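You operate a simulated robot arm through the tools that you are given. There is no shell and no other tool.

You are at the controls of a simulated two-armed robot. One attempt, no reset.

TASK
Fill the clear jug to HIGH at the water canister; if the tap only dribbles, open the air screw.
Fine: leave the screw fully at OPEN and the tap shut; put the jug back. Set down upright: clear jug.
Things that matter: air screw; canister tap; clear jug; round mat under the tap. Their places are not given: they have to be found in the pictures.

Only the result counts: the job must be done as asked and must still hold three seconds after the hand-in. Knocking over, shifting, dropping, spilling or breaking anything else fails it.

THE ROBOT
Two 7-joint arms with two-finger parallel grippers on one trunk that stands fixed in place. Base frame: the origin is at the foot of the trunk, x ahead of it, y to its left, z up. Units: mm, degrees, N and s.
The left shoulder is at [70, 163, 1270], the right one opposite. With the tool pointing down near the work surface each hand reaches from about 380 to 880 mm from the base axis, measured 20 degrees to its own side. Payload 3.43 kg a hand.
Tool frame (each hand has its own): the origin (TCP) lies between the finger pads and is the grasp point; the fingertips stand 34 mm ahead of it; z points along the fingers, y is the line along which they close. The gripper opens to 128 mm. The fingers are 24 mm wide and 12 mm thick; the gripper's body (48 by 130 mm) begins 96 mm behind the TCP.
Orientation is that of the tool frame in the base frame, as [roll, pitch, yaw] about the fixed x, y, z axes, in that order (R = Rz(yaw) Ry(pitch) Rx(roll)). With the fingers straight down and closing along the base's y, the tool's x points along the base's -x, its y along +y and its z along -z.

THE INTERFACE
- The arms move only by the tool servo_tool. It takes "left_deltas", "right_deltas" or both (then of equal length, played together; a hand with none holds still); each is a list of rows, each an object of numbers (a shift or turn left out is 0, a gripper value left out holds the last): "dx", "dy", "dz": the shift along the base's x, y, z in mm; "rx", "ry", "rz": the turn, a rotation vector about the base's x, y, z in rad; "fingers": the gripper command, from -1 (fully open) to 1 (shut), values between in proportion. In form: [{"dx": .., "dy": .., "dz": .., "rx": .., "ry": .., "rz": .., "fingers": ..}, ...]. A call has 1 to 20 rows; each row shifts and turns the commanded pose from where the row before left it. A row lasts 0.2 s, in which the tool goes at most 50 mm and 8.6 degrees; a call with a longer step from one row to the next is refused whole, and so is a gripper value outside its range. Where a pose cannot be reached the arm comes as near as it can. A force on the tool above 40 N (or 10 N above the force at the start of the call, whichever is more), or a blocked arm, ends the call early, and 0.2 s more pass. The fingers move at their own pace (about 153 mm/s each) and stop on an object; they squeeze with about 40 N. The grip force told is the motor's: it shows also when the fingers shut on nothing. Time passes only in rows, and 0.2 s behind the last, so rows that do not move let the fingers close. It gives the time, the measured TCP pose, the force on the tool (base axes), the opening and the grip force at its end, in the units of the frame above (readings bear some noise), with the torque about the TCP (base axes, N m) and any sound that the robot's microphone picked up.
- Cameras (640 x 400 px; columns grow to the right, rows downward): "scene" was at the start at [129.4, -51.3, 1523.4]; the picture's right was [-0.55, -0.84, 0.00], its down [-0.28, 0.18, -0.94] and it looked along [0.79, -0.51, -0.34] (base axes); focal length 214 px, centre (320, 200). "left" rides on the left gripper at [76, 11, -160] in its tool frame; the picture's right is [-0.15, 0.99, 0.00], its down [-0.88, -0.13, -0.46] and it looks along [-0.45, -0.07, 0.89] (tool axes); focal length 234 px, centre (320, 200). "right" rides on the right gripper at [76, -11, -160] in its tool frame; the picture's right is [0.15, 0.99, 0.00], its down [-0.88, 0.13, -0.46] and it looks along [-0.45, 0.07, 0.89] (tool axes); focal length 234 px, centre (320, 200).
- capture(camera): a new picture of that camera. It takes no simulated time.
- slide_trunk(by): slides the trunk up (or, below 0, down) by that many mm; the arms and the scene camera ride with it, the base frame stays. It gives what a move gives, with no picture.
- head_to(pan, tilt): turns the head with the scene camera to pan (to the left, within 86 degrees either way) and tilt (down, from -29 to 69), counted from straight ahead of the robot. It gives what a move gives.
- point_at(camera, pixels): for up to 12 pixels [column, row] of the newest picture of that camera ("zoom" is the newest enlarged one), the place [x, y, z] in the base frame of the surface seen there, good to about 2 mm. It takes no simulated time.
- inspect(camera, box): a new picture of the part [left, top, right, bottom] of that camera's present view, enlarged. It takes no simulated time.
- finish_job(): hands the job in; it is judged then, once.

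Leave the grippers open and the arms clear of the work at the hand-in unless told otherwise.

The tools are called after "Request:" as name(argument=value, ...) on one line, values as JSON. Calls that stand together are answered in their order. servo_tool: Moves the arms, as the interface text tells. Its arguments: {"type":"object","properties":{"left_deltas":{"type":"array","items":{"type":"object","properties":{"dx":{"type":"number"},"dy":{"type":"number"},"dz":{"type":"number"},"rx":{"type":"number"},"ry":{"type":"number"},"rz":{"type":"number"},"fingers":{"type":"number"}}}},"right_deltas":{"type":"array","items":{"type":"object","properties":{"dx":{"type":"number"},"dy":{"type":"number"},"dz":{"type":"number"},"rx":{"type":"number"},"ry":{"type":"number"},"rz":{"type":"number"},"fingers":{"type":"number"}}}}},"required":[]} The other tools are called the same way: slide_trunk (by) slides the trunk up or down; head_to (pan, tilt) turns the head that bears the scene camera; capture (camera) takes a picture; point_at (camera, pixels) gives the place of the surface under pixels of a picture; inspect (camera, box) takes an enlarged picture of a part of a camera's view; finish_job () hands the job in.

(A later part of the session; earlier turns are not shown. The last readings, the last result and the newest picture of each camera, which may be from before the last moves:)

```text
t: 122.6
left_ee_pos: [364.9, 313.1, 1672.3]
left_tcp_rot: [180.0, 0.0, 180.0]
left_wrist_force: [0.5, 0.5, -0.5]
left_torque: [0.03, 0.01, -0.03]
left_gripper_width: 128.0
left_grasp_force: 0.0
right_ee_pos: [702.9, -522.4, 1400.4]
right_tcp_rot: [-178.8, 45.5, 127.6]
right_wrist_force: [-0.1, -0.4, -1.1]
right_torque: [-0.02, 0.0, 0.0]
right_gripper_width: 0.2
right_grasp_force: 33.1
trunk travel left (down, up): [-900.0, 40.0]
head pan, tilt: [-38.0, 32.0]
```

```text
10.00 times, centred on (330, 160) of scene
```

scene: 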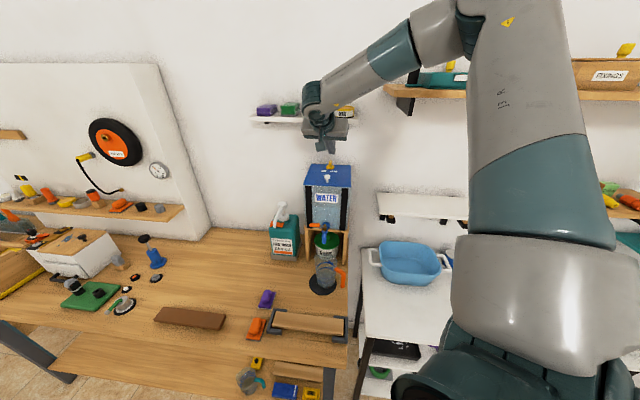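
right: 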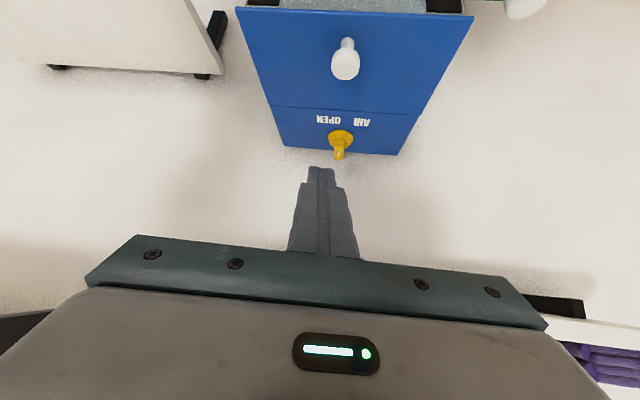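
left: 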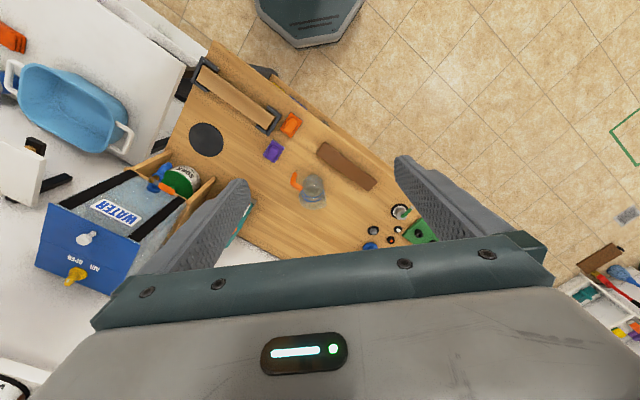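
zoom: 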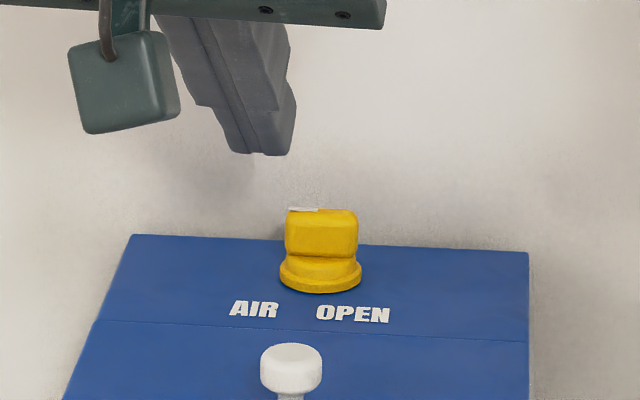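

The wing now lies parallel to the canister front, with the mark toward viewer-left. That's 90° from closed and firmly against the clockwise stop. Next I'll go back to the tap: retreat, lower the trunk in two stages and reverse the earlier path.

Request:
servo_tool(right_deltas=[{"dx": -20, "dy": 20, "dz": 25}, {"dx": -25, "dy": 22, "dz": 30}, {"dx": -30, "dy": 22, "dz": 30}, {"dx": -30, "dy": 23, "dz": 30}, {"dx": -30, "dy": 23, "dz": 30}, {"fingers": 0.45}, {}])

Request:
slide_trunk(by=-140)

Request:
servo_tool(right_deltas=[{"dx": -20, "dy": 8, "dz": 20, "rz": 0.114}, {"dx": -20, "dy": 8, "dz": 20, "rz": 0.114}, {"dx": -20, "dy": 8, "dz": 20, "rz": 0.114}, {"dx": -20, "dy": 8, "dz": 20, "rz": 0.114}, {"dx": -20, "dy": 8, "dz": 20, "rz": 0.114}, {}])

```text
t: 124.2
left_ee_pos: [364.5, 314.3, 1672.0]
left_tcp_rot: [180.0, 0.0, -180.0]
left_wrist_force: [-0.6, 0.1, 0.6]
left_torque: [0.03, 0.05, -0.01]
left_gripper_width: 127.8
left_grasp_force: 0.0
right_ee_pos: [568.2, -407.3, 1546.8]
right_tcp_rot: [-178.8, 45.5, 127.6]
right_wrist_force: [0.6, -0.4, -0.1]
right_torque: [0.01, 0.0, 0.0]
right_gripper_width: 35.3
right_grasp_force: 0.0
trunk travel left (down, up): [-900.0, 40.0]
head pan, tilt: [-38.0, 32.0]
```

```text
t: 125.9
left_ee_pos: [363.3, 315.1, 1532.5]
left_tcp_rot: [180.0, 0.0, -180.0]
left_wrist_force: [-1.0, -0.2, -0.4]
left_torque: [-0.01, 0.0, -0.02]
left_gripper_width: 127.8
left_grasp_force: 0.1
right_ee_pos: [567.7, -405.5, 1407.6]
right_tcp_rot: [-179.0, 45.6, 127.7]
right_wrist_force: [0.4, 0.2, 0.4]
right_torque: [0.02, 0.01, 0.01]
right_gripper_width: 35.2
right_grasp_force: 0.1
trunk travel left (down, up): [-760.0, 180.0]
head pan, tilt: [-38.0, 32.0]
```

```text
t: 127.3
left_ee_pos: [364.0, 315.5, 1533.5]
left_tcp_rot: [-179.9, 0.1, 180.0]
left_wrist_force: [1.2, 0.4, -0.9]
left_torque: [-0.02, 0.0, 0.01]
left_gripper_width: 128.2
left_grasp_force: 0.0
right_ee_pos: [468.9, -366.3, 1505.7]
right_tcp_rot: [-178.8, 45.5, 160.4]
right_wrist_force: [0.3, 0.3, -0.1]
right_torque: [0.05, 0.0, -0.03]
right_gripper_width: 35.2
right_grasp_force: 0.0
trunk travel left (down, up): [-760.0, 180.0]
head pan, tilt: [-38.0, 32.0]
```

Now I'll lower the trunk 280 mm, and then tilt and roll the hand to the lever orientation.

Request:
slide_trunk(by=-300)

Request:
servo_tool(right_deltas=[{"dz": 22, "rx": -0.044, "ry": -0.121}, {"rx": -0.044, "ry": -0.121}, {"rx": -0.044, "ry": -0.121}, {"rx": -0.044, "ry": -0.121}, {"rx": -0.044, "ry": -0.121}, {"rx": -0.044, "ry": -0.121}, {"rx": 0.134, "ry": -0.049}, {"rx": 0.134, "ry": -0.049}, {"rx": 0.134, "ry": -0.049}, {"rx": 0.134, "ry": -0.049}, {"rx": 0.134, "ry": -0.049}, {"rx": 0.134, "ry": -0.049}, {"rx": 0.134, "ry": -0.049}, {"rx": 0.134, "ry": -0.049}, {"rx": 0.134, "ry": -0.049}, {"rx": 0.134, "ry": -0.049}, {"rx": 0.134, "ry": -0.049}, {}])

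Request:
capture(camera="scene")

```text
t: 130.3
left_ee_pos: [362.7, 315.1, 1233.4]
left_tcp_rot: [-179.9, -0.1, -180.0]
left_wrist_force: [-0.4, -0.5, 0.8]
left_torque: [0.0, -0.01, 0.0]
left_gripper_width: 127.9
left_grasp_force: 0.0
right_ee_pos: [468.6, -367.8, 1207.6]
right_tcp_rot: [-178.9, 45.7, 160.3]
right_wrist_force: [-0.1, -0.5, 0.4]
right_torque: [0.02, 0.0, -0.02]
right_gripper_width: 35.0
right_grasp_force: 0.1
trunk travel left (down, up): [-460.0, 480.0]
head pan, tilt: [-38.0, 32.0]
```

```text
t: 134.1
left_ee_pos: [363.7, 314.8, 1234.0]
left_tcp_rot: [-179.9, 0.0, 179.9]
left_wrist_force: [0.0, 0.3, -0.1]
left_torque: [0.03, 0.0, 0.0]
left_gripper_width: 128.1
left_grasp_force: 0.1
right_ee_pos: [467.5, -366.0, 1228.5]
right_tcp_rot: [91.1, 0.1, 70.1]
right_wrist_force: [0.8, 0.1, 0.3]
right_torque: [0.04, 0.02, 0.02]
right_gripper_width: 35.1
right_grasp_force: 0.1
trunk travel left (down, up): [-460.0, 480.0]
head pan, tilt: [-38.0, 32.0]
```

```text
taken
```

scene: 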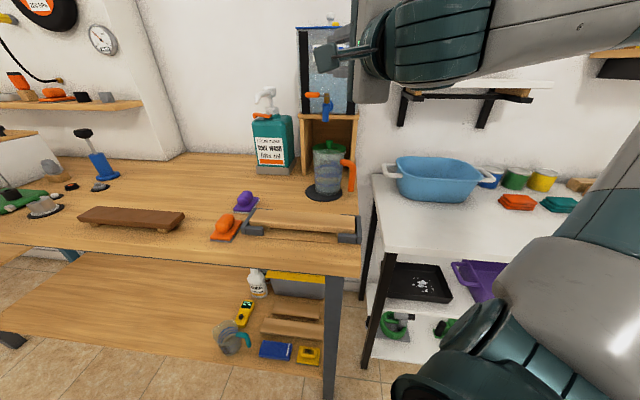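

Ready. I'll move to the pre-approach point in front of the lever and check alignment.

Request:
servo_tool(right_deltas=[{"dx": 15, "dy": -5.2, "dz": -16}, {"dx": 15, "dy": -5.2, "dz": -16}, {"dx": 15, "dy": -5.2, "dz": -16}, {"dx": 15, "dy": -5.2, "dz": -16}, {"dx": 15.3, "dy": -5.2, "dz": -16}, {}])

Request:
inspect(camera="right", box=[240, 120, 390, 220])

Request:
inspect(camera="scene", box=[310, 155, 346, 200])

```text
t: 135.5
left_ee_pos: [362.4, 315.2, 1233.2]
left_tcp_rot: [-179.9, 0.0, 180.0]
left_wrist_force: [-0.1, 0.0, -0.2]
left_torque: [0.01, -0.02, 0.02]
left_gripper_width: 128.1
left_grasp_force: 0.0
right_ee_pos: [545.9, -393.0, 1150.5]
right_tcp_rot: [91.0, 0.2, 70.1]
right_wrist_force: [-0.5, -0.4, 0.0]
right_torque: [0.02, 0.01, 0.01]
right_gripper_width: 35.1
right_grasp_force: 0.1
right hand out of reach, approached as far as the arm can: row 1
trunk travel left (down, up): [-460.0, 480.0]
head pan, tilt: [-38.0, 32.0]
```

```text
4.00 times, centred on (315, 170) of right
```

zoom: 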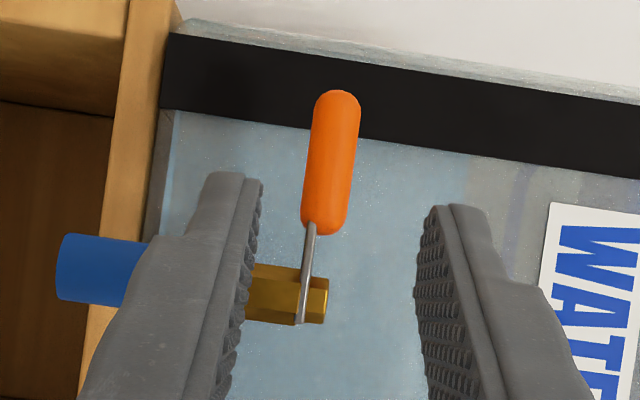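

```text
8.89 times, centred on (328, 178) of scene
```

zoom: 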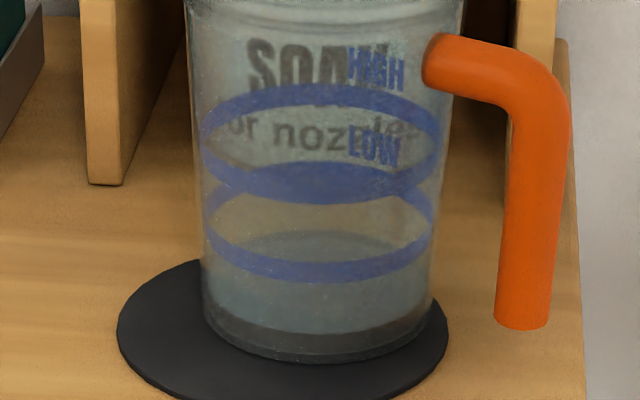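

All as before; water surface at z≈906, tap shut. I'll advance onto the lever and clamp it.

Request:
servo_tool(right_deltas=[{"dx": 17.6, "dy": -6.1, "dz": -0.6}, {"dx": 17.6, "dy": -6.1, "dz": -0.6}, {"dx": 17.6, "dy": -6.1, "dz": -0.6}, {"dx": 17.7, "dy": -6.2, "dz": -0.6}, {}, {"fingers": 0.72}, {"fingers": 1.0}, {}])

Request:
inspect(camera="right", box=[240, 120, 390, 250])

```text
t: 137.3
left_ee_pos: [362.3, 315.0, 1233.4]
left_tcp_rot: [-179.9, 0.0, -180.0]
left_wrist_force: [1.3, 0.2, 1.2]
left_torque: [0.03, 0.02, -0.01]
left_gripper_width: 128.1
left_grasp_force: 0.0
right_ee_pos: [616.5, -417.8, 1148.6]
right_tcp_rot: [90.9, 0.2, 70.1]
right_wrist_force: [-3.7, 2.7, -8.3]
right_torque: [0.56, -1.22, -0.18]
right_gripper_width: 12.6
right_grasp_force: 45.4
trunk travel left (down, up): [-460.0, 480.0]
head pan, tilt: [-38.0, 32.0]
```

```text
3.08 times, centred on (315, 185) of right
```

zoom: 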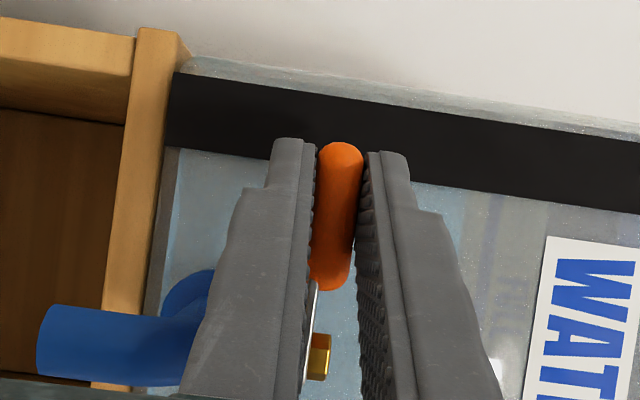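

Clamped. I'll open by one small step (~6°) and look at the stream and the jug.

Request:
servo_tool(right_deltas=[{"dx": -3.95, "dy": 0.94, "dz": -0.5, "rz": 0.1}])

Request:
inspect(camera="scene", box=[310, 120, 350, 200])

```text
t: 137.7
left_ee_pos: [363.1, 315.3, 1233.5]
left_tcp_rot: [179.8, 0.2, -179.9]
left_wrist_force: [0.0, -1.1, 0.4]
left_torque: [0.02, 0.0, 0.01]
left_gripper_width: 127.9
left_grasp_force: 0.0
right_ee_pos: [613.1, -416.5, 1147.2]
right_tcp_rot: [90.9, 0.2, 76.0]
right_wrist_force: [-8.7, 4.9, -11.8]
right_torque: [0.87, -1.24, -0.37]
right_gripper_width: 13.0
right_grasp_force: 45.1
trunk travel left (down, up): [-460.0, 480.0]
head pan, tilt: [-38.0, 32.0]
```

```text
5.00 times, centred on (330, 160) of scene
```

zoom: 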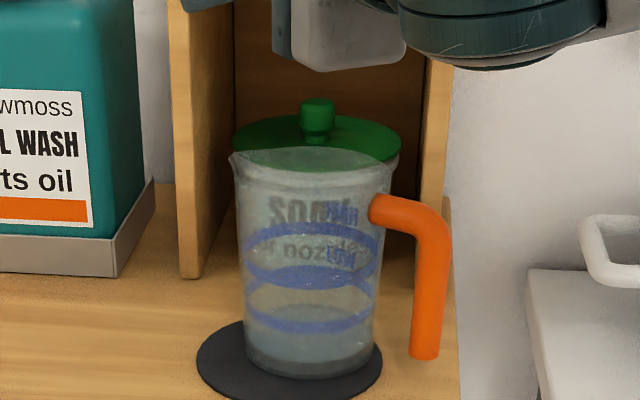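

No stream yet. I'll add another ~3°.

Request:
servo_tool(right_deltas=[{"dx": -2.0, "dy": 0.3, "rz": 0.05}])

Request:
inspect(camera="scene", box=[310, 120, 350, 200])

```text
t: 138.1
left_ee_pos: [363.2, 315.3, 1233.1]
left_tcp_rot: [-179.9, 0.0, -180.0]
left_wrist_force: [-0.7, 0.8, 0.6]
left_torque: [-0.02, 0.0, -0.01]
left_gripper_width: 128.0
left_grasp_force: 0.1
right_ee_pos: [610.8, -416.1, 1147.5]
right_tcp_rot: [91.0, 0.2, 78.8]
right_wrist_force: [-6.5, 9.2, -15.4]
right_torque: [0.91, -1.15, -0.31]
right_gripper_width: 12.8
right_grasp_force: 45.3
trunk travel left (down, up): [-460.0, 480.0]
head pan, tilt: [-38.0, 32.0]
```

```text
5.00 times, centred on (330, 160) of scene
```

zoom: 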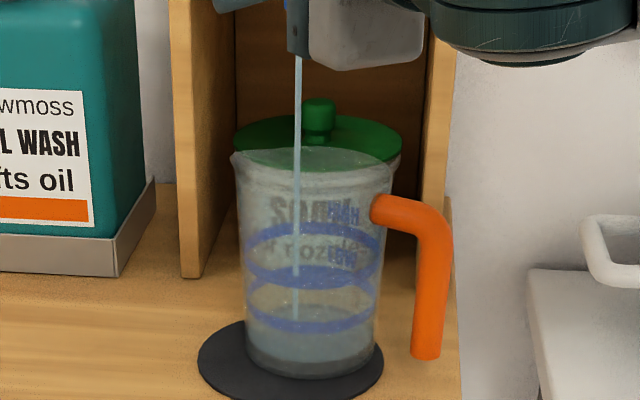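

The stream has started. I'll hold and measure the rise rate over short intervals.

Request:
servo_tool(right_deltas=[{"dz": -0.5}, {}, {}])

Request:
inspect(camera="scene", box=[310, 155, 346, 200])

```text
t: 138.9
left_ee_pos: [365.0, 316.2, 1232.3]
left_tcp_rot: [-179.9, 0.0, -180.0]
left_wrist_force: [0.6, 0.7, -0.3]
left_torque: [0.03, 0.02, 0.03]
left_gripper_width: 128.0
left_grasp_force: 0.1
right_ee_pos: [609.9, -416.3, 1148.3]
right_tcp_rot: [90.8, 0.2, 78.9]
right_wrist_force: [-4.3, 12.5, -15.5]
right_torque: [0.85, -0.99, -0.28]
right_gripper_width: 13.0
right_grasp_force: 45.0
trunk travel left (down, up): [-460.0, 480.0]
head pan, tilt: [-38.0, 32.0]
```

```text
8.89 times, centred on (328, 178) of scene
```

zoom: 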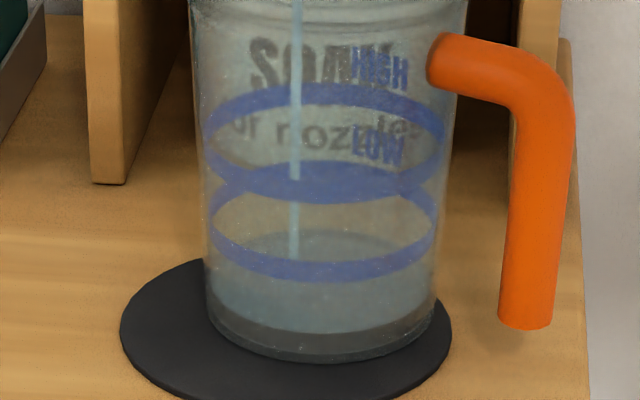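

Request:
servo_tool(right_deltas=[{}, {}, {}, {}, {}, {}, {}, {}, {}])

Request:
inspect(camera="scene", box=[310, 155, 346, 200])

```text
t: 140.9
left_ee_pos: [364.7, 316.5, 1231.9]
left_tcp_rot: [-179.9, -0.1, -179.9]
left_wrist_force: [-0.6, 0.1, 0.3]
left_torque: [-0.03, 0.0, 0.01]
left_gripper_width: 128.0
left_grasp_force: 0.1
right_ee_pos: [610.3, -416.0, 1148.6]
right_tcp_rot: [90.8, 0.2, 78.7]
right_wrist_force: [-4.7, 13.6, -18.2]
right_torque: [0.81, -0.97, -0.29]
right_gripper_width: 12.7
right_grasp_force: 45.1
trunk travel left (down, up): [-460.0, 480.0]
head pan, tilt: [-38.0, 32.0]
```

```text
8.89 times, centred on (328, 178) of scene
```

zoom: 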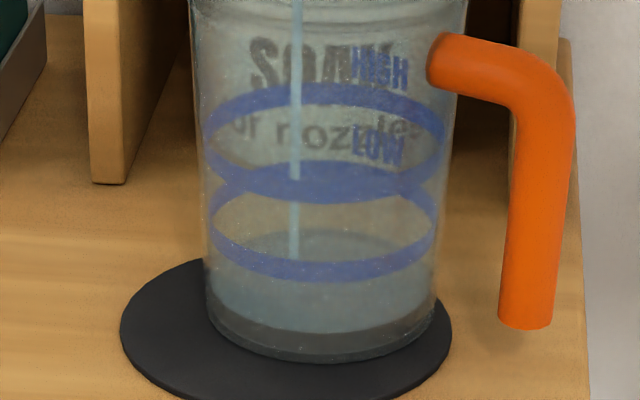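

The rise is slow at this small opening (about 0.3 mm/s). I'll open by another ~9° with some force relief, and measure again.

Request:
servo_tool(right_deltas=[{"dx": -2.0, "dy": 1.0, "dz": -1.0, "rz": 0.05}, {"dx": -4.0, "dy": 0.5, "dz": -0.5, "rz": 0.1}, {}])

Request:
inspect(camera="scene", box=[310, 155, 346, 200])

Request:
servo_tool(right_deltas=[{}, {}, {}, {}])

Request:
inspect(camera="scene", box=[310, 155, 346, 200])

```text
t: 141.7
left_ee_pos: [365.2, 316.0, 1231.1]
left_tcp_rot: [-179.9, 0.1, -179.9]
left_wrist_force: [0.5, -0.2, -0.4]
left_torque: [0.02, 0.02, 0.0]
left_gripper_width: 128.1
left_grasp_force: 0.1
right_ee_pos: [606.3, -415.5, 1148.0]
right_tcp_rot: [90.7, 0.1, 87.3]
right_wrist_force: [5.3, 10.0, -5.0]
right_torque: [1.57, -1.14, -0.38]
right_gripper_width: 12.8
right_grasp_force: 45.2
trunk travel left (down, up): [-460.0, 480.0]
head pan, tilt: [-38.0, 32.0]
```

```text
8.89 times, centred on (328, 178) of scene
```

zoom: 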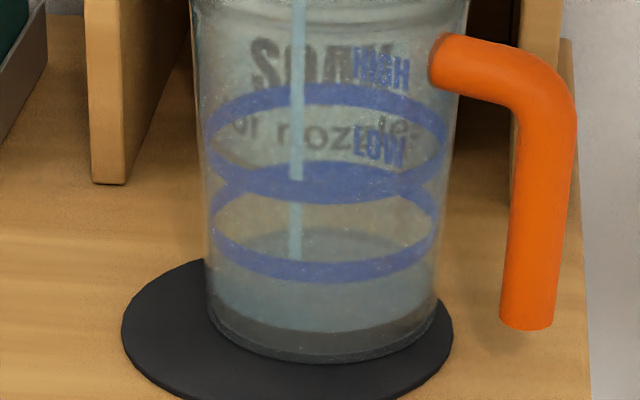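

```text
t: 142.7
left_ee_pos: [364.2, 316.2, 1232.6]
left_tcp_rot: [-179.9, 0.0, -179.9]
left_wrist_force: [-0.6, 0.4, -1.1]
left_torque: [-0.03, -0.02, 0.03]
left_gripper_width: 128.0
left_grasp_force: 0.1
right_ee_pos: [606.6, -415.1, 1147.2]
right_tcp_rot: [90.8, 0.4, 87.3]
right_wrist_force: [13.1, 4.5, 5.7]
right_torque: [1.39, -1.17, 0.07]
right_gripper_width: 12.7
right_grasp_force: 44.9
trunk travel left (down, up): [-460.0, 480.0]
head pan, tilt: [-38.0, 32.0]
```

```text
8.89 times, centred on (328, 178) of scene
```

zoom: 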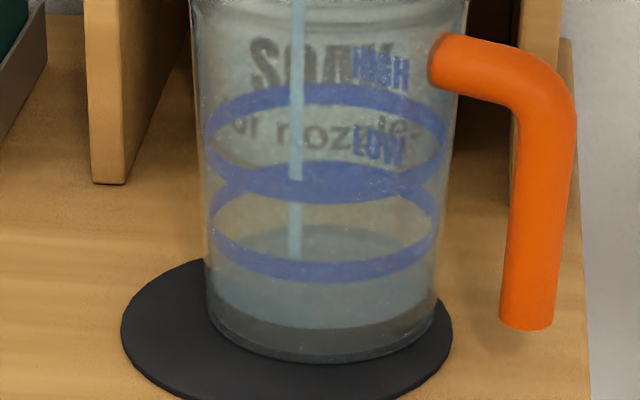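

It rises perhaps 0.8 mm/s now. I'll open another ~17° and measure.

Request:
servo_tool(right_deltas=[{"dx": -3.9, "dy": 0.2, "rz": 0.1}, {"dx": -4.0, "dy": -0.4, "rz": 0.1}, {"dx": -3.9, "dy": -0.8, "rz": 0.1}, {}])

Request:
inspect(camera="scene", box=[310, 155, 346, 200])

Request:
servo_tool(right_deltas=[{"dy": 1.0}, {}, {}, {}])

Request:
inspect(camera="scene", box=[310, 155, 346, 200])

```text
t: 143.7
left_ee_pos: [364.4, 320.4, 1230.0]
left_tcp_rot: [-179.7, 0.0, -180.0]
left_wrist_force: [0.5, 0.0, 0.8]
left_torque: [0.02, -0.02, -0.03]
left_gripper_width: 128.1
left_grasp_force: 0.1
right_ee_pos: [594.9, -411.7, 1148.0]
right_tcp_rot: [91.0, 0.3, 104.6]
right_wrist_force: [15.2, 27.9, 6.6]
right_torque: [1.86, -0.76, 0.44]
right_gripper_width: 12.6
right_grasp_force: 44.6
trunk travel left (down, up): [-460.0, 480.0]
head pan, tilt: [-38.0, 32.0]
```

```text
8.89 times, centred on (328, 178) of scene
```

zoom: 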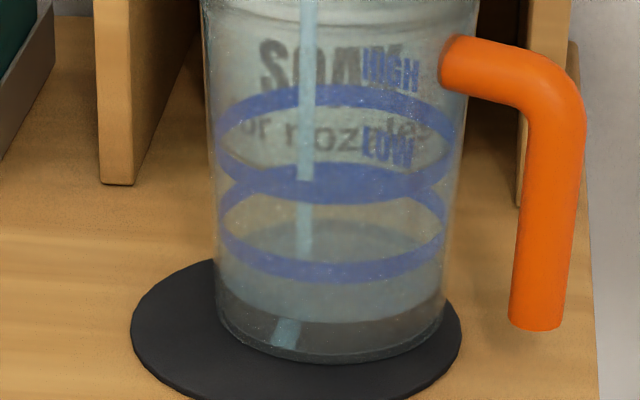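

```text
t: 144.7
left_ee_pos: [363.4, 320.0, 1231.1]
left_tcp_rot: [-179.8, 0.0, -180.0]
left_wrist_force: [0.4, -0.3, -0.5]
left_torque: [0.05, -0.02, -0.01]
left_gripper_width: 127.8
left_grasp_force: 0.0
right_ee_pos: [594.7, -411.0, 1147.1]
right_tcp_rot: [90.9, 0.4, 104.7]
right_wrist_force: [8.5, 21.2, 8.3]
right_torque: [1.48, -0.74, 0.3]
right_gripper_width: 12.8
right_grasp_force: 44.8
trunk travel left (down, up): [-460.0, 480.0]
head pan, tilt: [-38.0, 32.0]
```

```text
8.89 times, centred on (328, 178) of scene
```

zoom: 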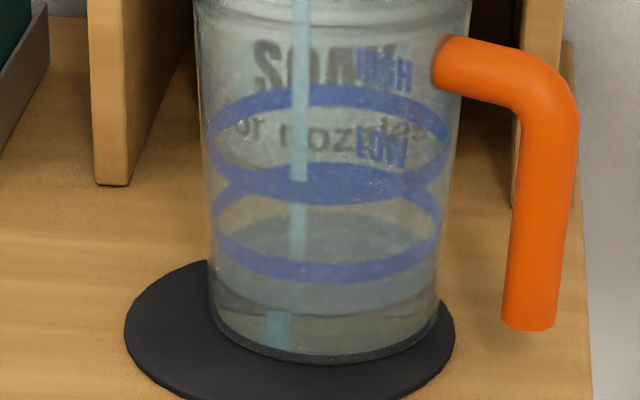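

The stream is stronger now, and the surface front edge is visible rising from y≈322 to 312 (about 3 mm/s). I'll hold this opening for 2 s and measure again.

Request:
servo_tool(right_deltas=[{"dy": 1.0, "dz": 0.5}, {}, {}, {}, {}, {}, {}, {}, {}])

Request:
inspect(camera="scene", box=[310, 155, 346, 200])

```text
t: 146.7
left_ee_pos: [364.3, 318.1, 1231.5]
left_tcp_rot: [-179.9, 0.0, -179.9]
left_wrist_force: [-0.2, -0.9, -0.1]
left_torque: [0.03, 0.01, -0.01]
left_gripper_width: 128.0
left_grasp_force: 0.2
right_ee_pos: [593.8, -411.4, 1148.3]
right_tcp_rot: [90.9, 0.3, 104.5]
right_wrist_force: [12.6, 12.1, 13.1]
right_torque: [1.19, -0.84, 0.48]
right_gripper_width: 12.7
right_grasp_force: 45.1
trunk travel left (down, up): [-460.0, 480.0]
head pan, tilt: [-38.0, 32.0]
```

```text
8.89 times, centred on (328, 178) of scene
```

zoom: 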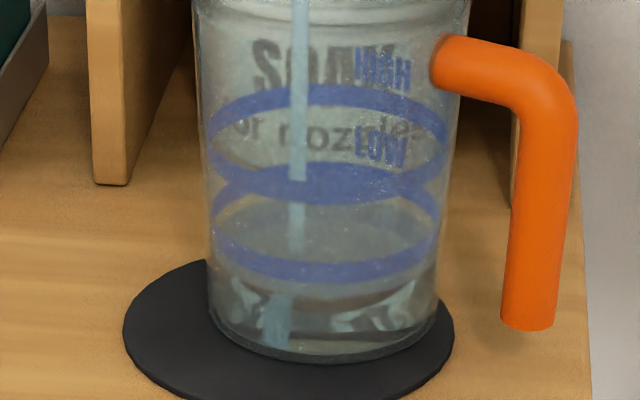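

The level is now z≈912, rising a steady 3 mm/s, so air is open. HIGH is ~34 mm higher, about 11 s away. I'll hold for 4 s and re-measure.

Request:
servo_tool(right_deltas=[{"dx": 0.8, "dy": 0.8, "dz": 0.8}, {}, {}, {}, {}, {}, {}, {}, {}, {}, {}, {}, {}, {}, {}, {}, {}, {}, {}])

Request:
inspect(camera="scene", box=[310, 155, 346, 200])

```text
t: 150.7
left_ee_pos: [363.1, 318.1, 1232.5]
left_tcp_rot: [-179.7, 0.0, -179.9]
left_wrist_force: [0.6, -0.6, 0.0]
left_torque: [-0.03, 0.02, -0.01]
left_gripper_width: 127.9
left_grasp_force: 0.0
right_ee_pos: [594.6, -410.2, 1147.8]
right_tcp_rot: [90.9, 0.2, 104.5]
right_wrist_force: [-7.9, 18.7, -16.2]
right_torque: [1.19, -0.41, -0.2]
right_gripper_width: 12.7
right_grasp_force: 44.8
trunk travel left (down, up): [-460.0, 480.0]
head pan, tilt: [-38.0, 32.0]
```

```text
8.89 times, centred on (328, 178) of scene
```

zoom: 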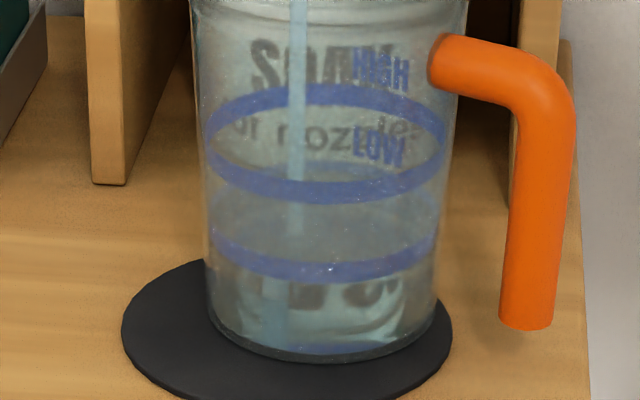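

Request:
inspect(camera="scene", box=[315, 160, 340, 190])

Request:
inspect(camera="right", box=[0, 60, 240, 300])

```text
13.33 times, centred on (328, 175) of scene
```

zoom: 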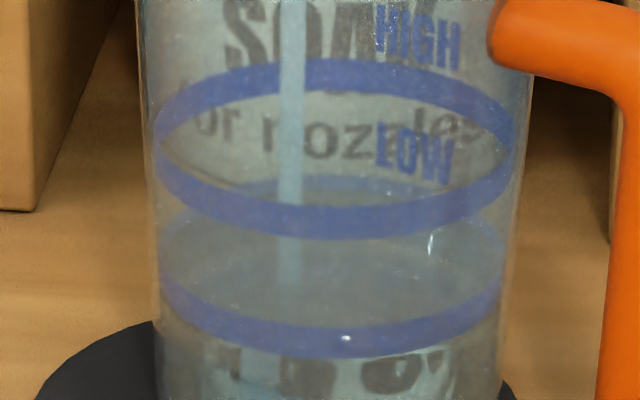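

```text
1.67 times, centred on (120, 180) of right
```

zoom: 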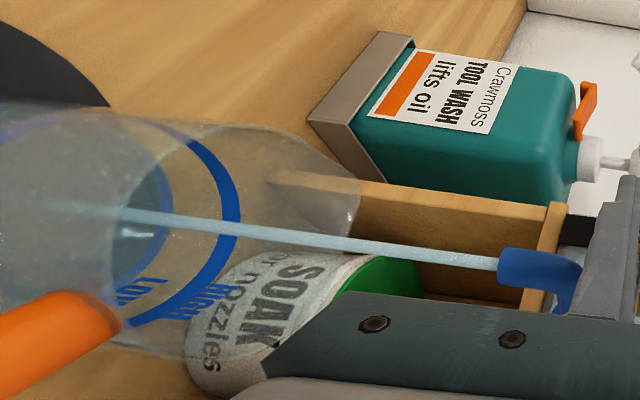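

The surface is just above LOW, z≈923.5, still 3 mm/s. About 23 mm remain, so I'll hold for 4 s more (to ~935) and re-measure.

Request:
servo_tool(right_deltas=[{"dy": 0.8, "dz": -0.8}, {}, {}, {}, {}, {}, {}, {}, {}, {}, {}, {}, {}, {}, {}, {}, {}, {}, {}])

Request:
inspect(camera="scene", box=[315, 160, 340, 190])

Request:
inspect(camera="right", box=[0, 60, 240, 300])

```text
t: 154.7
left_ee_pos: [363.3, 316.3, 1232.1]
left_tcp_rot: [-180.0, 0.0, 179.9]
left_wrist_force: [-0.1, 0.1, 0.1]
left_torque: [0.01, 0.02, 0.01]
left_gripper_width: 127.9
left_grasp_force: 0.0
right_ee_pos: [592.8, -410.4, 1147.5]
right_tcp_rot: [90.7, 0.4, 104.5]
right_wrist_force: [4.9, 5.8, 8.2]
right_torque: [1.09, -0.79, 0.18]
right_gripper_width: 12.9
right_grasp_force: 45.1
trunk travel left (down, up): [-460.0, 480.0]
head pan, tilt: [-38.0, 32.0]
```

```text
13.33 times, centred on (328, 175) of scene
```

zoom: 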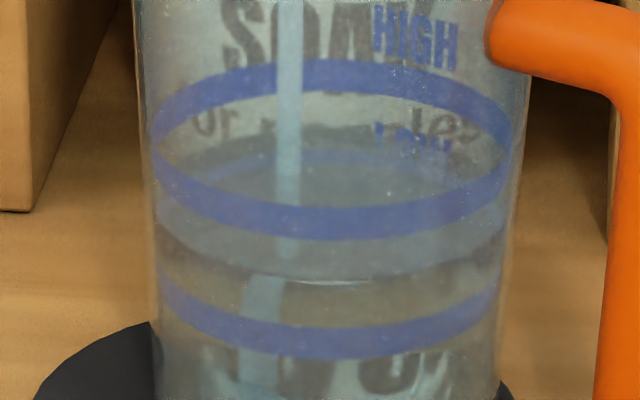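

```text
1.67 times, centred on (120, 180) of right
```

zoom: 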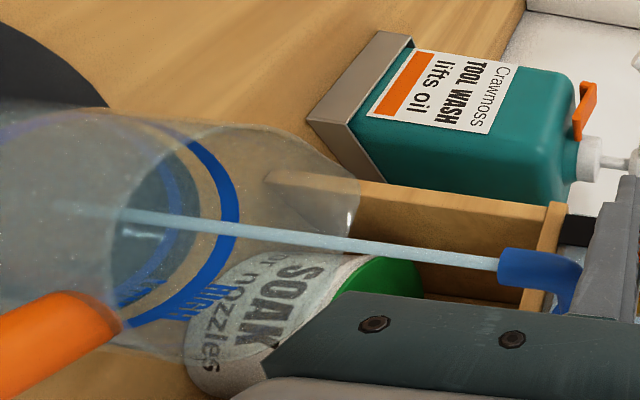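

Surface front edge now at y≈283 between LOW (342) and HIGH (222): z≈932.5, about 14 mm to go at ~2.3 mm/s. I'll hold 3 s more.

Request:
servo_tool(right_deltas=[{}, {}, {}, {}, {}, {}, {}, {}, {}, {}, {}, {}, {}, {}])

Request:
inspect(camera="scene", box=[315, 160, 340, 190])

Request:
inspect(camera="right", box=[0, 60, 160, 220])

```text
t: 157.7
left_ee_pos: [362.2, 316.3, 1232.5]
left_tcp_rot: [180.0, 0.1, -179.9]
left_wrist_force: [0.3, -0.2, 0.4]
left_torque: [-0.01, 0.01, -0.04]
left_gripper_width: 128.3
left_grasp_force: 0.0
right_ee_pos: [594.2, -410.3, 1147.1]
right_tcp_rot: [90.7, 0.4, 104.5]
right_wrist_force: [7.3, 3.3, 14.7]
right_torque: [0.99, -0.92, 0.33]
right_gripper_width: 12.6
right_grasp_force: 45.3
trunk travel left (down, up): [-460.0, 480.0]
head pan, tilt: [-38.0, 32.0]
```

```text
13.33 times, centred on (328, 175) of scene
```

zoom: 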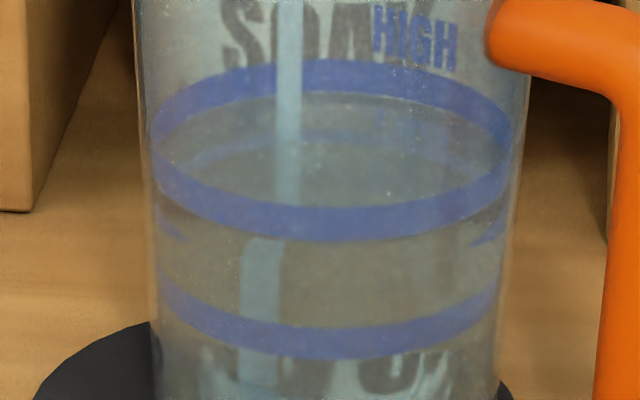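

```text
2.50 times, centred on (80, 140) of right
```

zoom: 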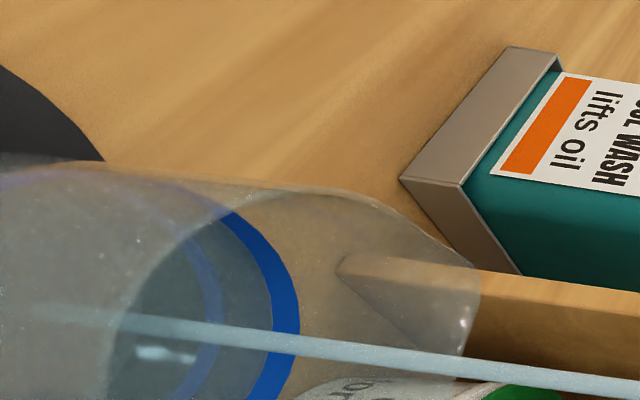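

The surface now touches the lower edge of the HIGH band (about 3.5 mm below its centre). I'll shut the tap now: the closing run adds about 2 mm.

Request:
servo_tool(right_deltas=[{"dx": 7.0, "dy": 0.5, "dz": 0.6, "rz": -0.148}, {"dx": 6.9, "dy": -0.5, "rz": -0.148}, {"dx": 6.66, "dy": -1.7, "rz": -0.148}, {"dx": 6.24, "dy": -2.5, "rz": -0.148}, {"dx": 1.5, "dy": -1.5}, {"dx": 1.5, "dy": -1.5}])

Request:
inspect(camera="scene", box=[315, 160, 340, 190])

Request:
inspect(camera="scene", box=[290, 90, 370, 200])

```text
t: 159.1
left_ee_pos: [360.7, 319.8, 1232.5]
left_tcp_rot: [-179.8, 0.2, -179.9]
left_wrist_force: [0.0, 0.3, -0.6]
left_torque: [-0.01, 0.01, -0.01]
left_gripper_width: 127.8
left_grasp_force: 0.0
right_ee_pos: [619.5, -415.9, 1148.1]
right_tcp_rot: [90.9, 0.3, 70.8]
right_wrist_force: [-23.9, 26.6, -16.2]
right_torque: [0.68, -0.95, -0.35]
right_gripper_width: 12.9
right_grasp_force: 45.1
trunk travel left (down, up): [-460.0, 480.0]
head pan, tilt: [-38.0, 32.0]
```

```text
13.33 times, centred on (328, 175) of scene
```

zoom: 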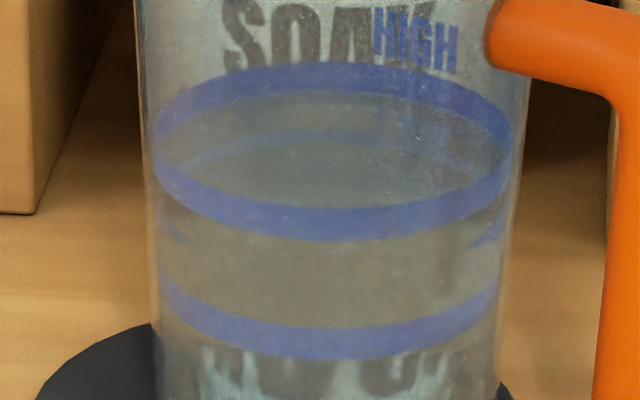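

```text
3.64 times, centred on (330, 145) of scene
```

zoom: 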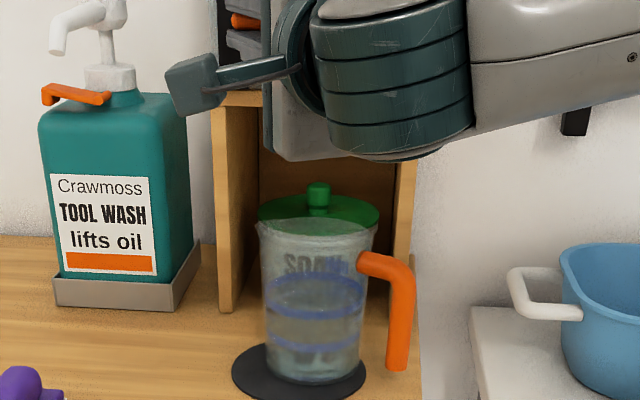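

The stream has stopped and the lever presses firmly into its shut stop. Now I'll look closely at the water level relative to the HIGH band.

Request:
inspect(camera="scene", box=[317, 160, 339, 180])

Request:
inspect(camera="right", box=[0, 100, 120, 240])

Request:
capture(camera="right")

```text
16.00 times, centred on (328, 170) of scene
```

zoom: 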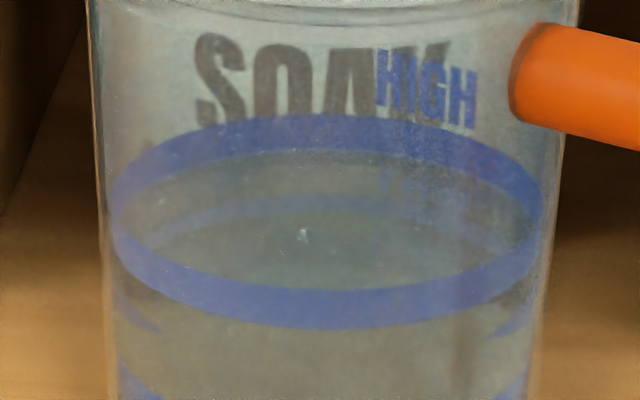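

```text
2.86 times, centred on (60, 170) of right
```

zoom: 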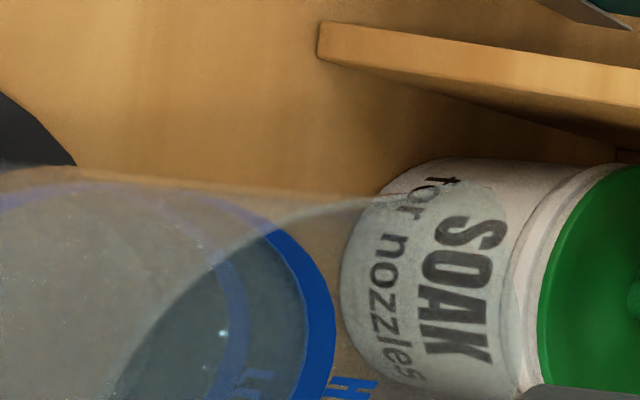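

```text
taken
```

right: 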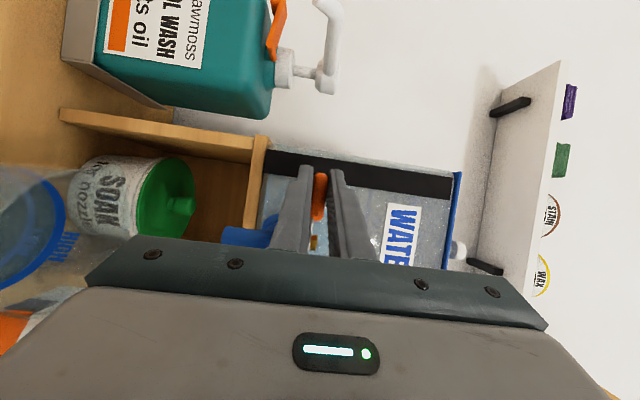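

The water surface meets the lower edge of the HIGH band. By geometry it's ~2.5 mm under the band's centre. I'll probe the surface with the pointer to refine this.

Request:
inspect(camera="scene", box=[317, 160, 339, 180])

Request:
point_at(camera="zoom", pixels=[[320, 131], [250, 135], [400, 138], [320, 309], [250, 305], [400, 303], [320, 170], [303, 235], [250, 230], [400, 230], [320, 150], [320, 260]])

```text
16.00 times, centred on (328, 170) of scene
```

zoom: 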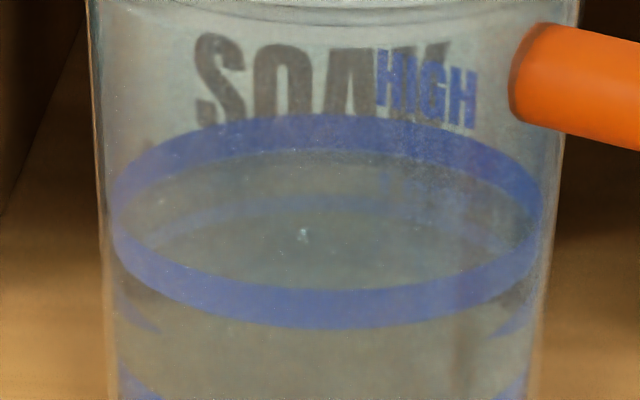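

```text
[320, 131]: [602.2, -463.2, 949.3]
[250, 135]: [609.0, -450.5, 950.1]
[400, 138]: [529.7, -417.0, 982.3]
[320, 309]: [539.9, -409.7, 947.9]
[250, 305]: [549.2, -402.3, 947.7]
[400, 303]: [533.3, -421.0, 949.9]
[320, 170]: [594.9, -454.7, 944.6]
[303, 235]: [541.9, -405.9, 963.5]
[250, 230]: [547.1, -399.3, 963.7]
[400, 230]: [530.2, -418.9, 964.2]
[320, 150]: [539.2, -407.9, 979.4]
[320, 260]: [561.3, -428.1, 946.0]
```

Some probes hit the water: 944.6 and 946.0, versus the HIGH band at ~948.5. I'll take more probes to average.

Request:
point_at(camera="zoom", pixels=[[300, 175], [340, 175], [360, 180], [280, 180], [260, 190], [300, 270], [340, 270], [360, 265], [280, 265], [320, 250], [350, 250], [290, 250]])

Request:
point_at(camera="zoom", pixels=[[300, 131], [340, 131], [360, 133], [280, 132], [220, 142], [300, 309], [340, 309], [280, 308], [360, 307], [380, 305], [230, 302], [210, 297]])

```text
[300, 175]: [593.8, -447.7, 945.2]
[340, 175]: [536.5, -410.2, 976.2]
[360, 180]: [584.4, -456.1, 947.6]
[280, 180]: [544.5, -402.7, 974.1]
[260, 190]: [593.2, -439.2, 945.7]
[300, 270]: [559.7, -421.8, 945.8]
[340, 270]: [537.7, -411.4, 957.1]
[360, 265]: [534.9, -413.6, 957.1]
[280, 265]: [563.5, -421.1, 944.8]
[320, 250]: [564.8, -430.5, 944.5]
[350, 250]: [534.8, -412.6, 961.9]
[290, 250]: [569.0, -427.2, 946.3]
```

```text
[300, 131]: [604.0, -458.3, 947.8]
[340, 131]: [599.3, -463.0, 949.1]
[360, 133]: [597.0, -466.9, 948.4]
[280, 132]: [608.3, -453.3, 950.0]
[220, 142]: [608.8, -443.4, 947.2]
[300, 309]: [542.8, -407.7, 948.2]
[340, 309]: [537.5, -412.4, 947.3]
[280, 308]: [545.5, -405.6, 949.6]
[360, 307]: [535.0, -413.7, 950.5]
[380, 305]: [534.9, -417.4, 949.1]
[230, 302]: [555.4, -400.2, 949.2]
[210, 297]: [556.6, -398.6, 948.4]
```

Averages: water 945.6, HIGH band centre 948.7, so 3 mm are missing. I'll top up slowly: unload the lever, open it just a crack (~9°), and measure as it rises.

Request:
servo_tool(right_deltas=[{"dx": -2.5, "dy": 2.5, "dz": -0.6}, {"dx": -3.95, "dy": 0.94, "rz": 0.1}, {"dx": -2.0, "dy": 0.3, "rz": 0.05}])

Request:
inspect(camera="scene", box=[310, 120, 350, 190])

```text
t: 159.9
left_ee_pos: [363.6, 318.8, 1232.8]
left_tcp_rot: [-179.9, -0.1, 180.0]
left_wrist_force: [0.3, 0.9, 0.4]
left_torque: [0.0, 0.03, 0.0]
left_gripper_width: 128.1
left_grasp_force: 0.0
right_ee_pos: [615.7, -412.5, 1148.1]
right_tcp_rot: [90.8, 0.5, 79.3]
right_wrist_force: [-4.7, 25.5, -11.1]
right_torque: [0.78, -0.9, -0.48]
right_gripper_width: 12.8
right_grasp_force: 45.1
trunk travel left (down, up): [-460.0, 480.0]
head pan, tilt: [-38.0, 32.0]
```

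```text
5.71 times, centred on (330, 155) of scene
```

zoom: 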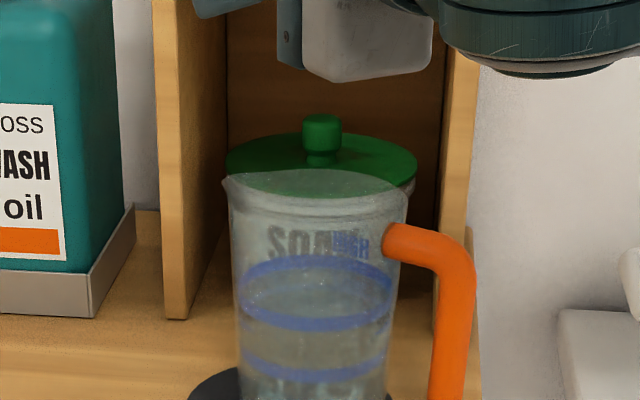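

No stream yet (the pads slipped a bit). I'll open slightly more.

Request:
servo_tool(right_deltas=[{"dx": -3.0, "dy": 1.5, "rz": 0.04}])

Request:
inspect(camera="scene", box=[310, 120, 350, 190])

```text
t: 160.3
left_ee_pos: [365.3, 318.6, 1231.9]
left_tcp_rot: [-179.8, 0.0, -180.0]
left_wrist_force: [-0.4, 0.2, -0.5]
left_torque: [0.03, -0.01, 0.04]
left_gripper_width: 127.9
left_grasp_force: 0.0
right_ee_pos: [613.9, -412.2, 1147.7]
right_tcp_rot: [90.8, 0.5, 81.5]
right_wrist_force: [8.9, 20.8, -4.8]
right_torque: [0.68, -0.96, 0.2]
right_gripper_width: 12.6
right_grasp_force: 45.6
trunk travel left (down, up): [-460.0, 480.0]
head pan, tilt: [-38.0, 32.0]
```

```text
5.71 times, centred on (330, 155) of scene
```

zoom: 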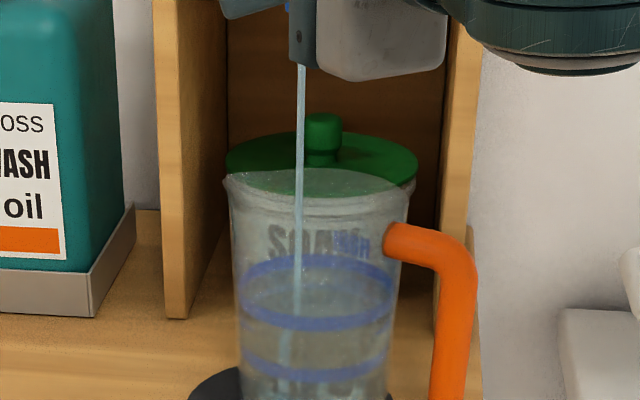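

The thin stream is on. I'll wait 2 s and probe the level.

Request:
servo_tool(right_deltas=[{}, {}, {}, {}, {}, {}, {}, {}, {}])

Request:
inspect(camera="scene", box=[317, 160, 339, 180])

Request:
point_at(camera="zoom", pixels=[[320, 170], [320, 175], [260, 190], [360, 180], [320, 260], [310, 270], [280, 265], [320, 250], [330, 240], [340, 230], [380, 200], [250, 200]])

```text
t: 162.3
left_ee_pos: [365.4, 319.0, 1231.8]
left_tcp_rot: [-179.9, 0.1, -180.0]
left_wrist_force: [-0.6, -0.5, 0.1]
left_torque: [-0.02, -0.02, 0.03]
left_gripper_width: 128.1
left_grasp_force: 0.0
right_ee_pos: [613.2, -411.6, 1147.7]
right_tcp_rot: [90.8, 0.3, 81.5]
right_wrist_force: [16.8, 12.0, 11.0]
right_torque: [0.54, -1.09, 0.59]
right_gripper_width: 12.7
right_grasp_force: 45.2
trunk travel left (down, up): [-460.0, 480.0]
head pan, tilt: [-38.0, 32.0]
```

```text
16.00 times, centred on (328, 170) of scene
```

zoom: 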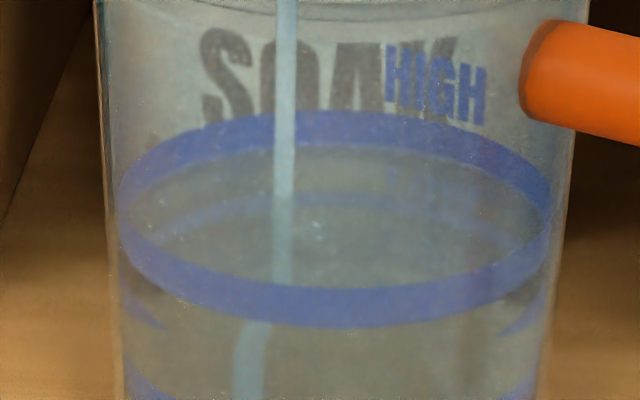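

```text
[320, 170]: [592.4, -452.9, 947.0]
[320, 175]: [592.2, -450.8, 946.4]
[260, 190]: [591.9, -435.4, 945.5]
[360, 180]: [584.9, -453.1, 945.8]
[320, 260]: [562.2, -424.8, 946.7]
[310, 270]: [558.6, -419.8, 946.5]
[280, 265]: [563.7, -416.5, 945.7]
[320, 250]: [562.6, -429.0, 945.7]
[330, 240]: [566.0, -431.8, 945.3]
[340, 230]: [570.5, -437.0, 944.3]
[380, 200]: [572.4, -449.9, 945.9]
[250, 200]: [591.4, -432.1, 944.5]
```

Water ≈945.8 now; it rises very slowly (~0.3 mm/s), which gives good control. I'll wait 4 s more.

Request:
servo_tool(right_deltas=[{}, {}, {}, {}, {}, {}, {}, {}, {}, {}, {}, {}, {}, {}, {}, {}, {}, {}, {}])

Request:
inspect(camera="scene", box=[317, 160, 339, 180])

Request:
point_at(camera="zoom", pixels=[[320, 170], [320, 175], [260, 190], [360, 180], [320, 260], [310, 270], [280, 265], [320, 250], [330, 240], [340, 230], [380, 200], [250, 200]])

```text
t: 166.3
left_ee_pos: [365.4, 317.8, 1232.1]
left_tcp_rot: [-179.8, 0.0, -179.9]
left_wrist_force: [1.9, 0.0, 0.1]
left_torque: [0.0, -0.02, 0.0]
left_gripper_width: 127.9
left_grasp_force: 0.0
right_ee_pos: [613.1, -412.6, 1148.8]
right_tcp_rot: [90.8, 0.4, 81.6]
right_wrist_force: [23.4, 7.1, 22.5]
right_torque: [0.5, -1.23, 0.83]
right_gripper_width: 12.6
right_grasp_force: 45.4
trunk travel left (down, up): [-460.0, 480.0]
head pan, tilt: [-38.0, 32.0]
```

```text
16.00 times, centred on (328, 170) of scene
```

zoom: 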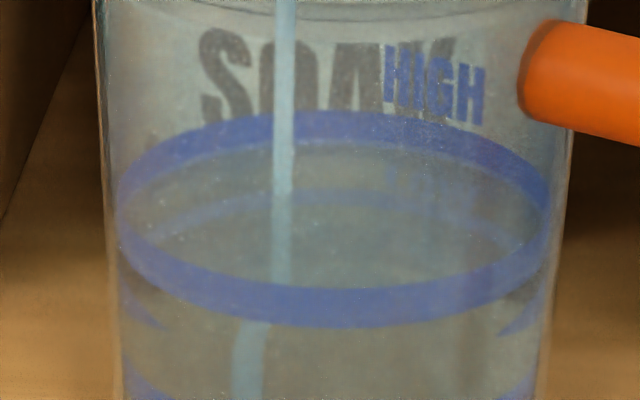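

```text
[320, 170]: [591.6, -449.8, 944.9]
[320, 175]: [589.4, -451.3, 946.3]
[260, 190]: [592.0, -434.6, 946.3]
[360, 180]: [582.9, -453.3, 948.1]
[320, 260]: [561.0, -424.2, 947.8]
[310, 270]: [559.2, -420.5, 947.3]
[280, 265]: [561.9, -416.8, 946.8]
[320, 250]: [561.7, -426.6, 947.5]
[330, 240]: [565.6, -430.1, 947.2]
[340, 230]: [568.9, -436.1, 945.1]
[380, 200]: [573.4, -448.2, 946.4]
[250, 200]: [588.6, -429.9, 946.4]
```

Now ≈946.7, so 2 mm to go. I'll relieve the vertical force a little and continue for 4 s.

Request:
servo_tool(right_deltas=[{"dz": 1.5}, {}, {}, {}, {}, {}, {}, {}, {}, {}, {}, {}, {}, {}, {}, {}, {}, {}, {}])

Request:
inspect(camera="scene", box=[317, 160, 339, 180])

Request:
point_at(camera="zoom", pixels=[[320, 170], [320, 175], [260, 190], [360, 180], [320, 260], [310, 270], [280, 265], [320, 250], [330, 240], [340, 230], [380, 200], [250, 200]])

Request:
point_at(camera="zoom", pixels=[[320, 129], [340, 129], [360, 131], [250, 136], [220, 142], [310, 308], [340, 308], [370, 307], [400, 303], [420, 299], [230, 300], [200, 290]])

```text
t: 170.3
left_ee_pos: [366.0, 317.2, 1232.1]
left_tcp_rot: [-179.9, 0.0, -179.9]
left_wrist_force: [-0.3, 0.2, -1.0]
left_torque: [-0.01, 0.01, -0.04]
left_gripper_width: 128.0
left_grasp_force: 0.0
right_ee_pos: [612.3, -411.4, 1148.9]
right_tcp_rot: [90.9, 0.3, 81.5]
right_wrist_force: [5.7, 14.7, -4.7]
right_torque: [0.66, -0.92, 0.11]
right_gripper_width: 12.4
right_grasp_force: 44.9
trunk travel left (down, up): [-460.0, 480.0]
head pan, tilt: [-38.0, 32.0]
```

```text
16.00 times, centred on (328, 170) of scene
```

zoom: 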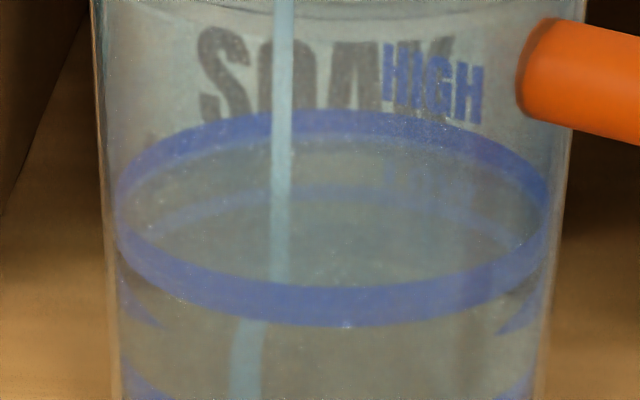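

```text
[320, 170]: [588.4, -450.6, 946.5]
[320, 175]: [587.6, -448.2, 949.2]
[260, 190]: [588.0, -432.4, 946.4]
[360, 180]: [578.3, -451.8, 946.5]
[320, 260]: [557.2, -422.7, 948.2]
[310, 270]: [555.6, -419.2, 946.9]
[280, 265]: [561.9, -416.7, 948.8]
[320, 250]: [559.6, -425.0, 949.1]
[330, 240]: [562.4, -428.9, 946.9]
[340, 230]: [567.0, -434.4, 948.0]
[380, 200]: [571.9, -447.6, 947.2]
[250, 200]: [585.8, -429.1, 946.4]
```

```text
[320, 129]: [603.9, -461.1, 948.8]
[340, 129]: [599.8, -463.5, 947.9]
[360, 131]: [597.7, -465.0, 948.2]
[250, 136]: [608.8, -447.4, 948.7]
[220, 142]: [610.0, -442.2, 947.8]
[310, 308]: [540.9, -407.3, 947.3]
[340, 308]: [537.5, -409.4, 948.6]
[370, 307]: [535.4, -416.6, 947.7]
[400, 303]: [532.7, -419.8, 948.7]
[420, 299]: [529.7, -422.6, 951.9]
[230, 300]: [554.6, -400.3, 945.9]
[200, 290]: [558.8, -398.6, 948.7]
```

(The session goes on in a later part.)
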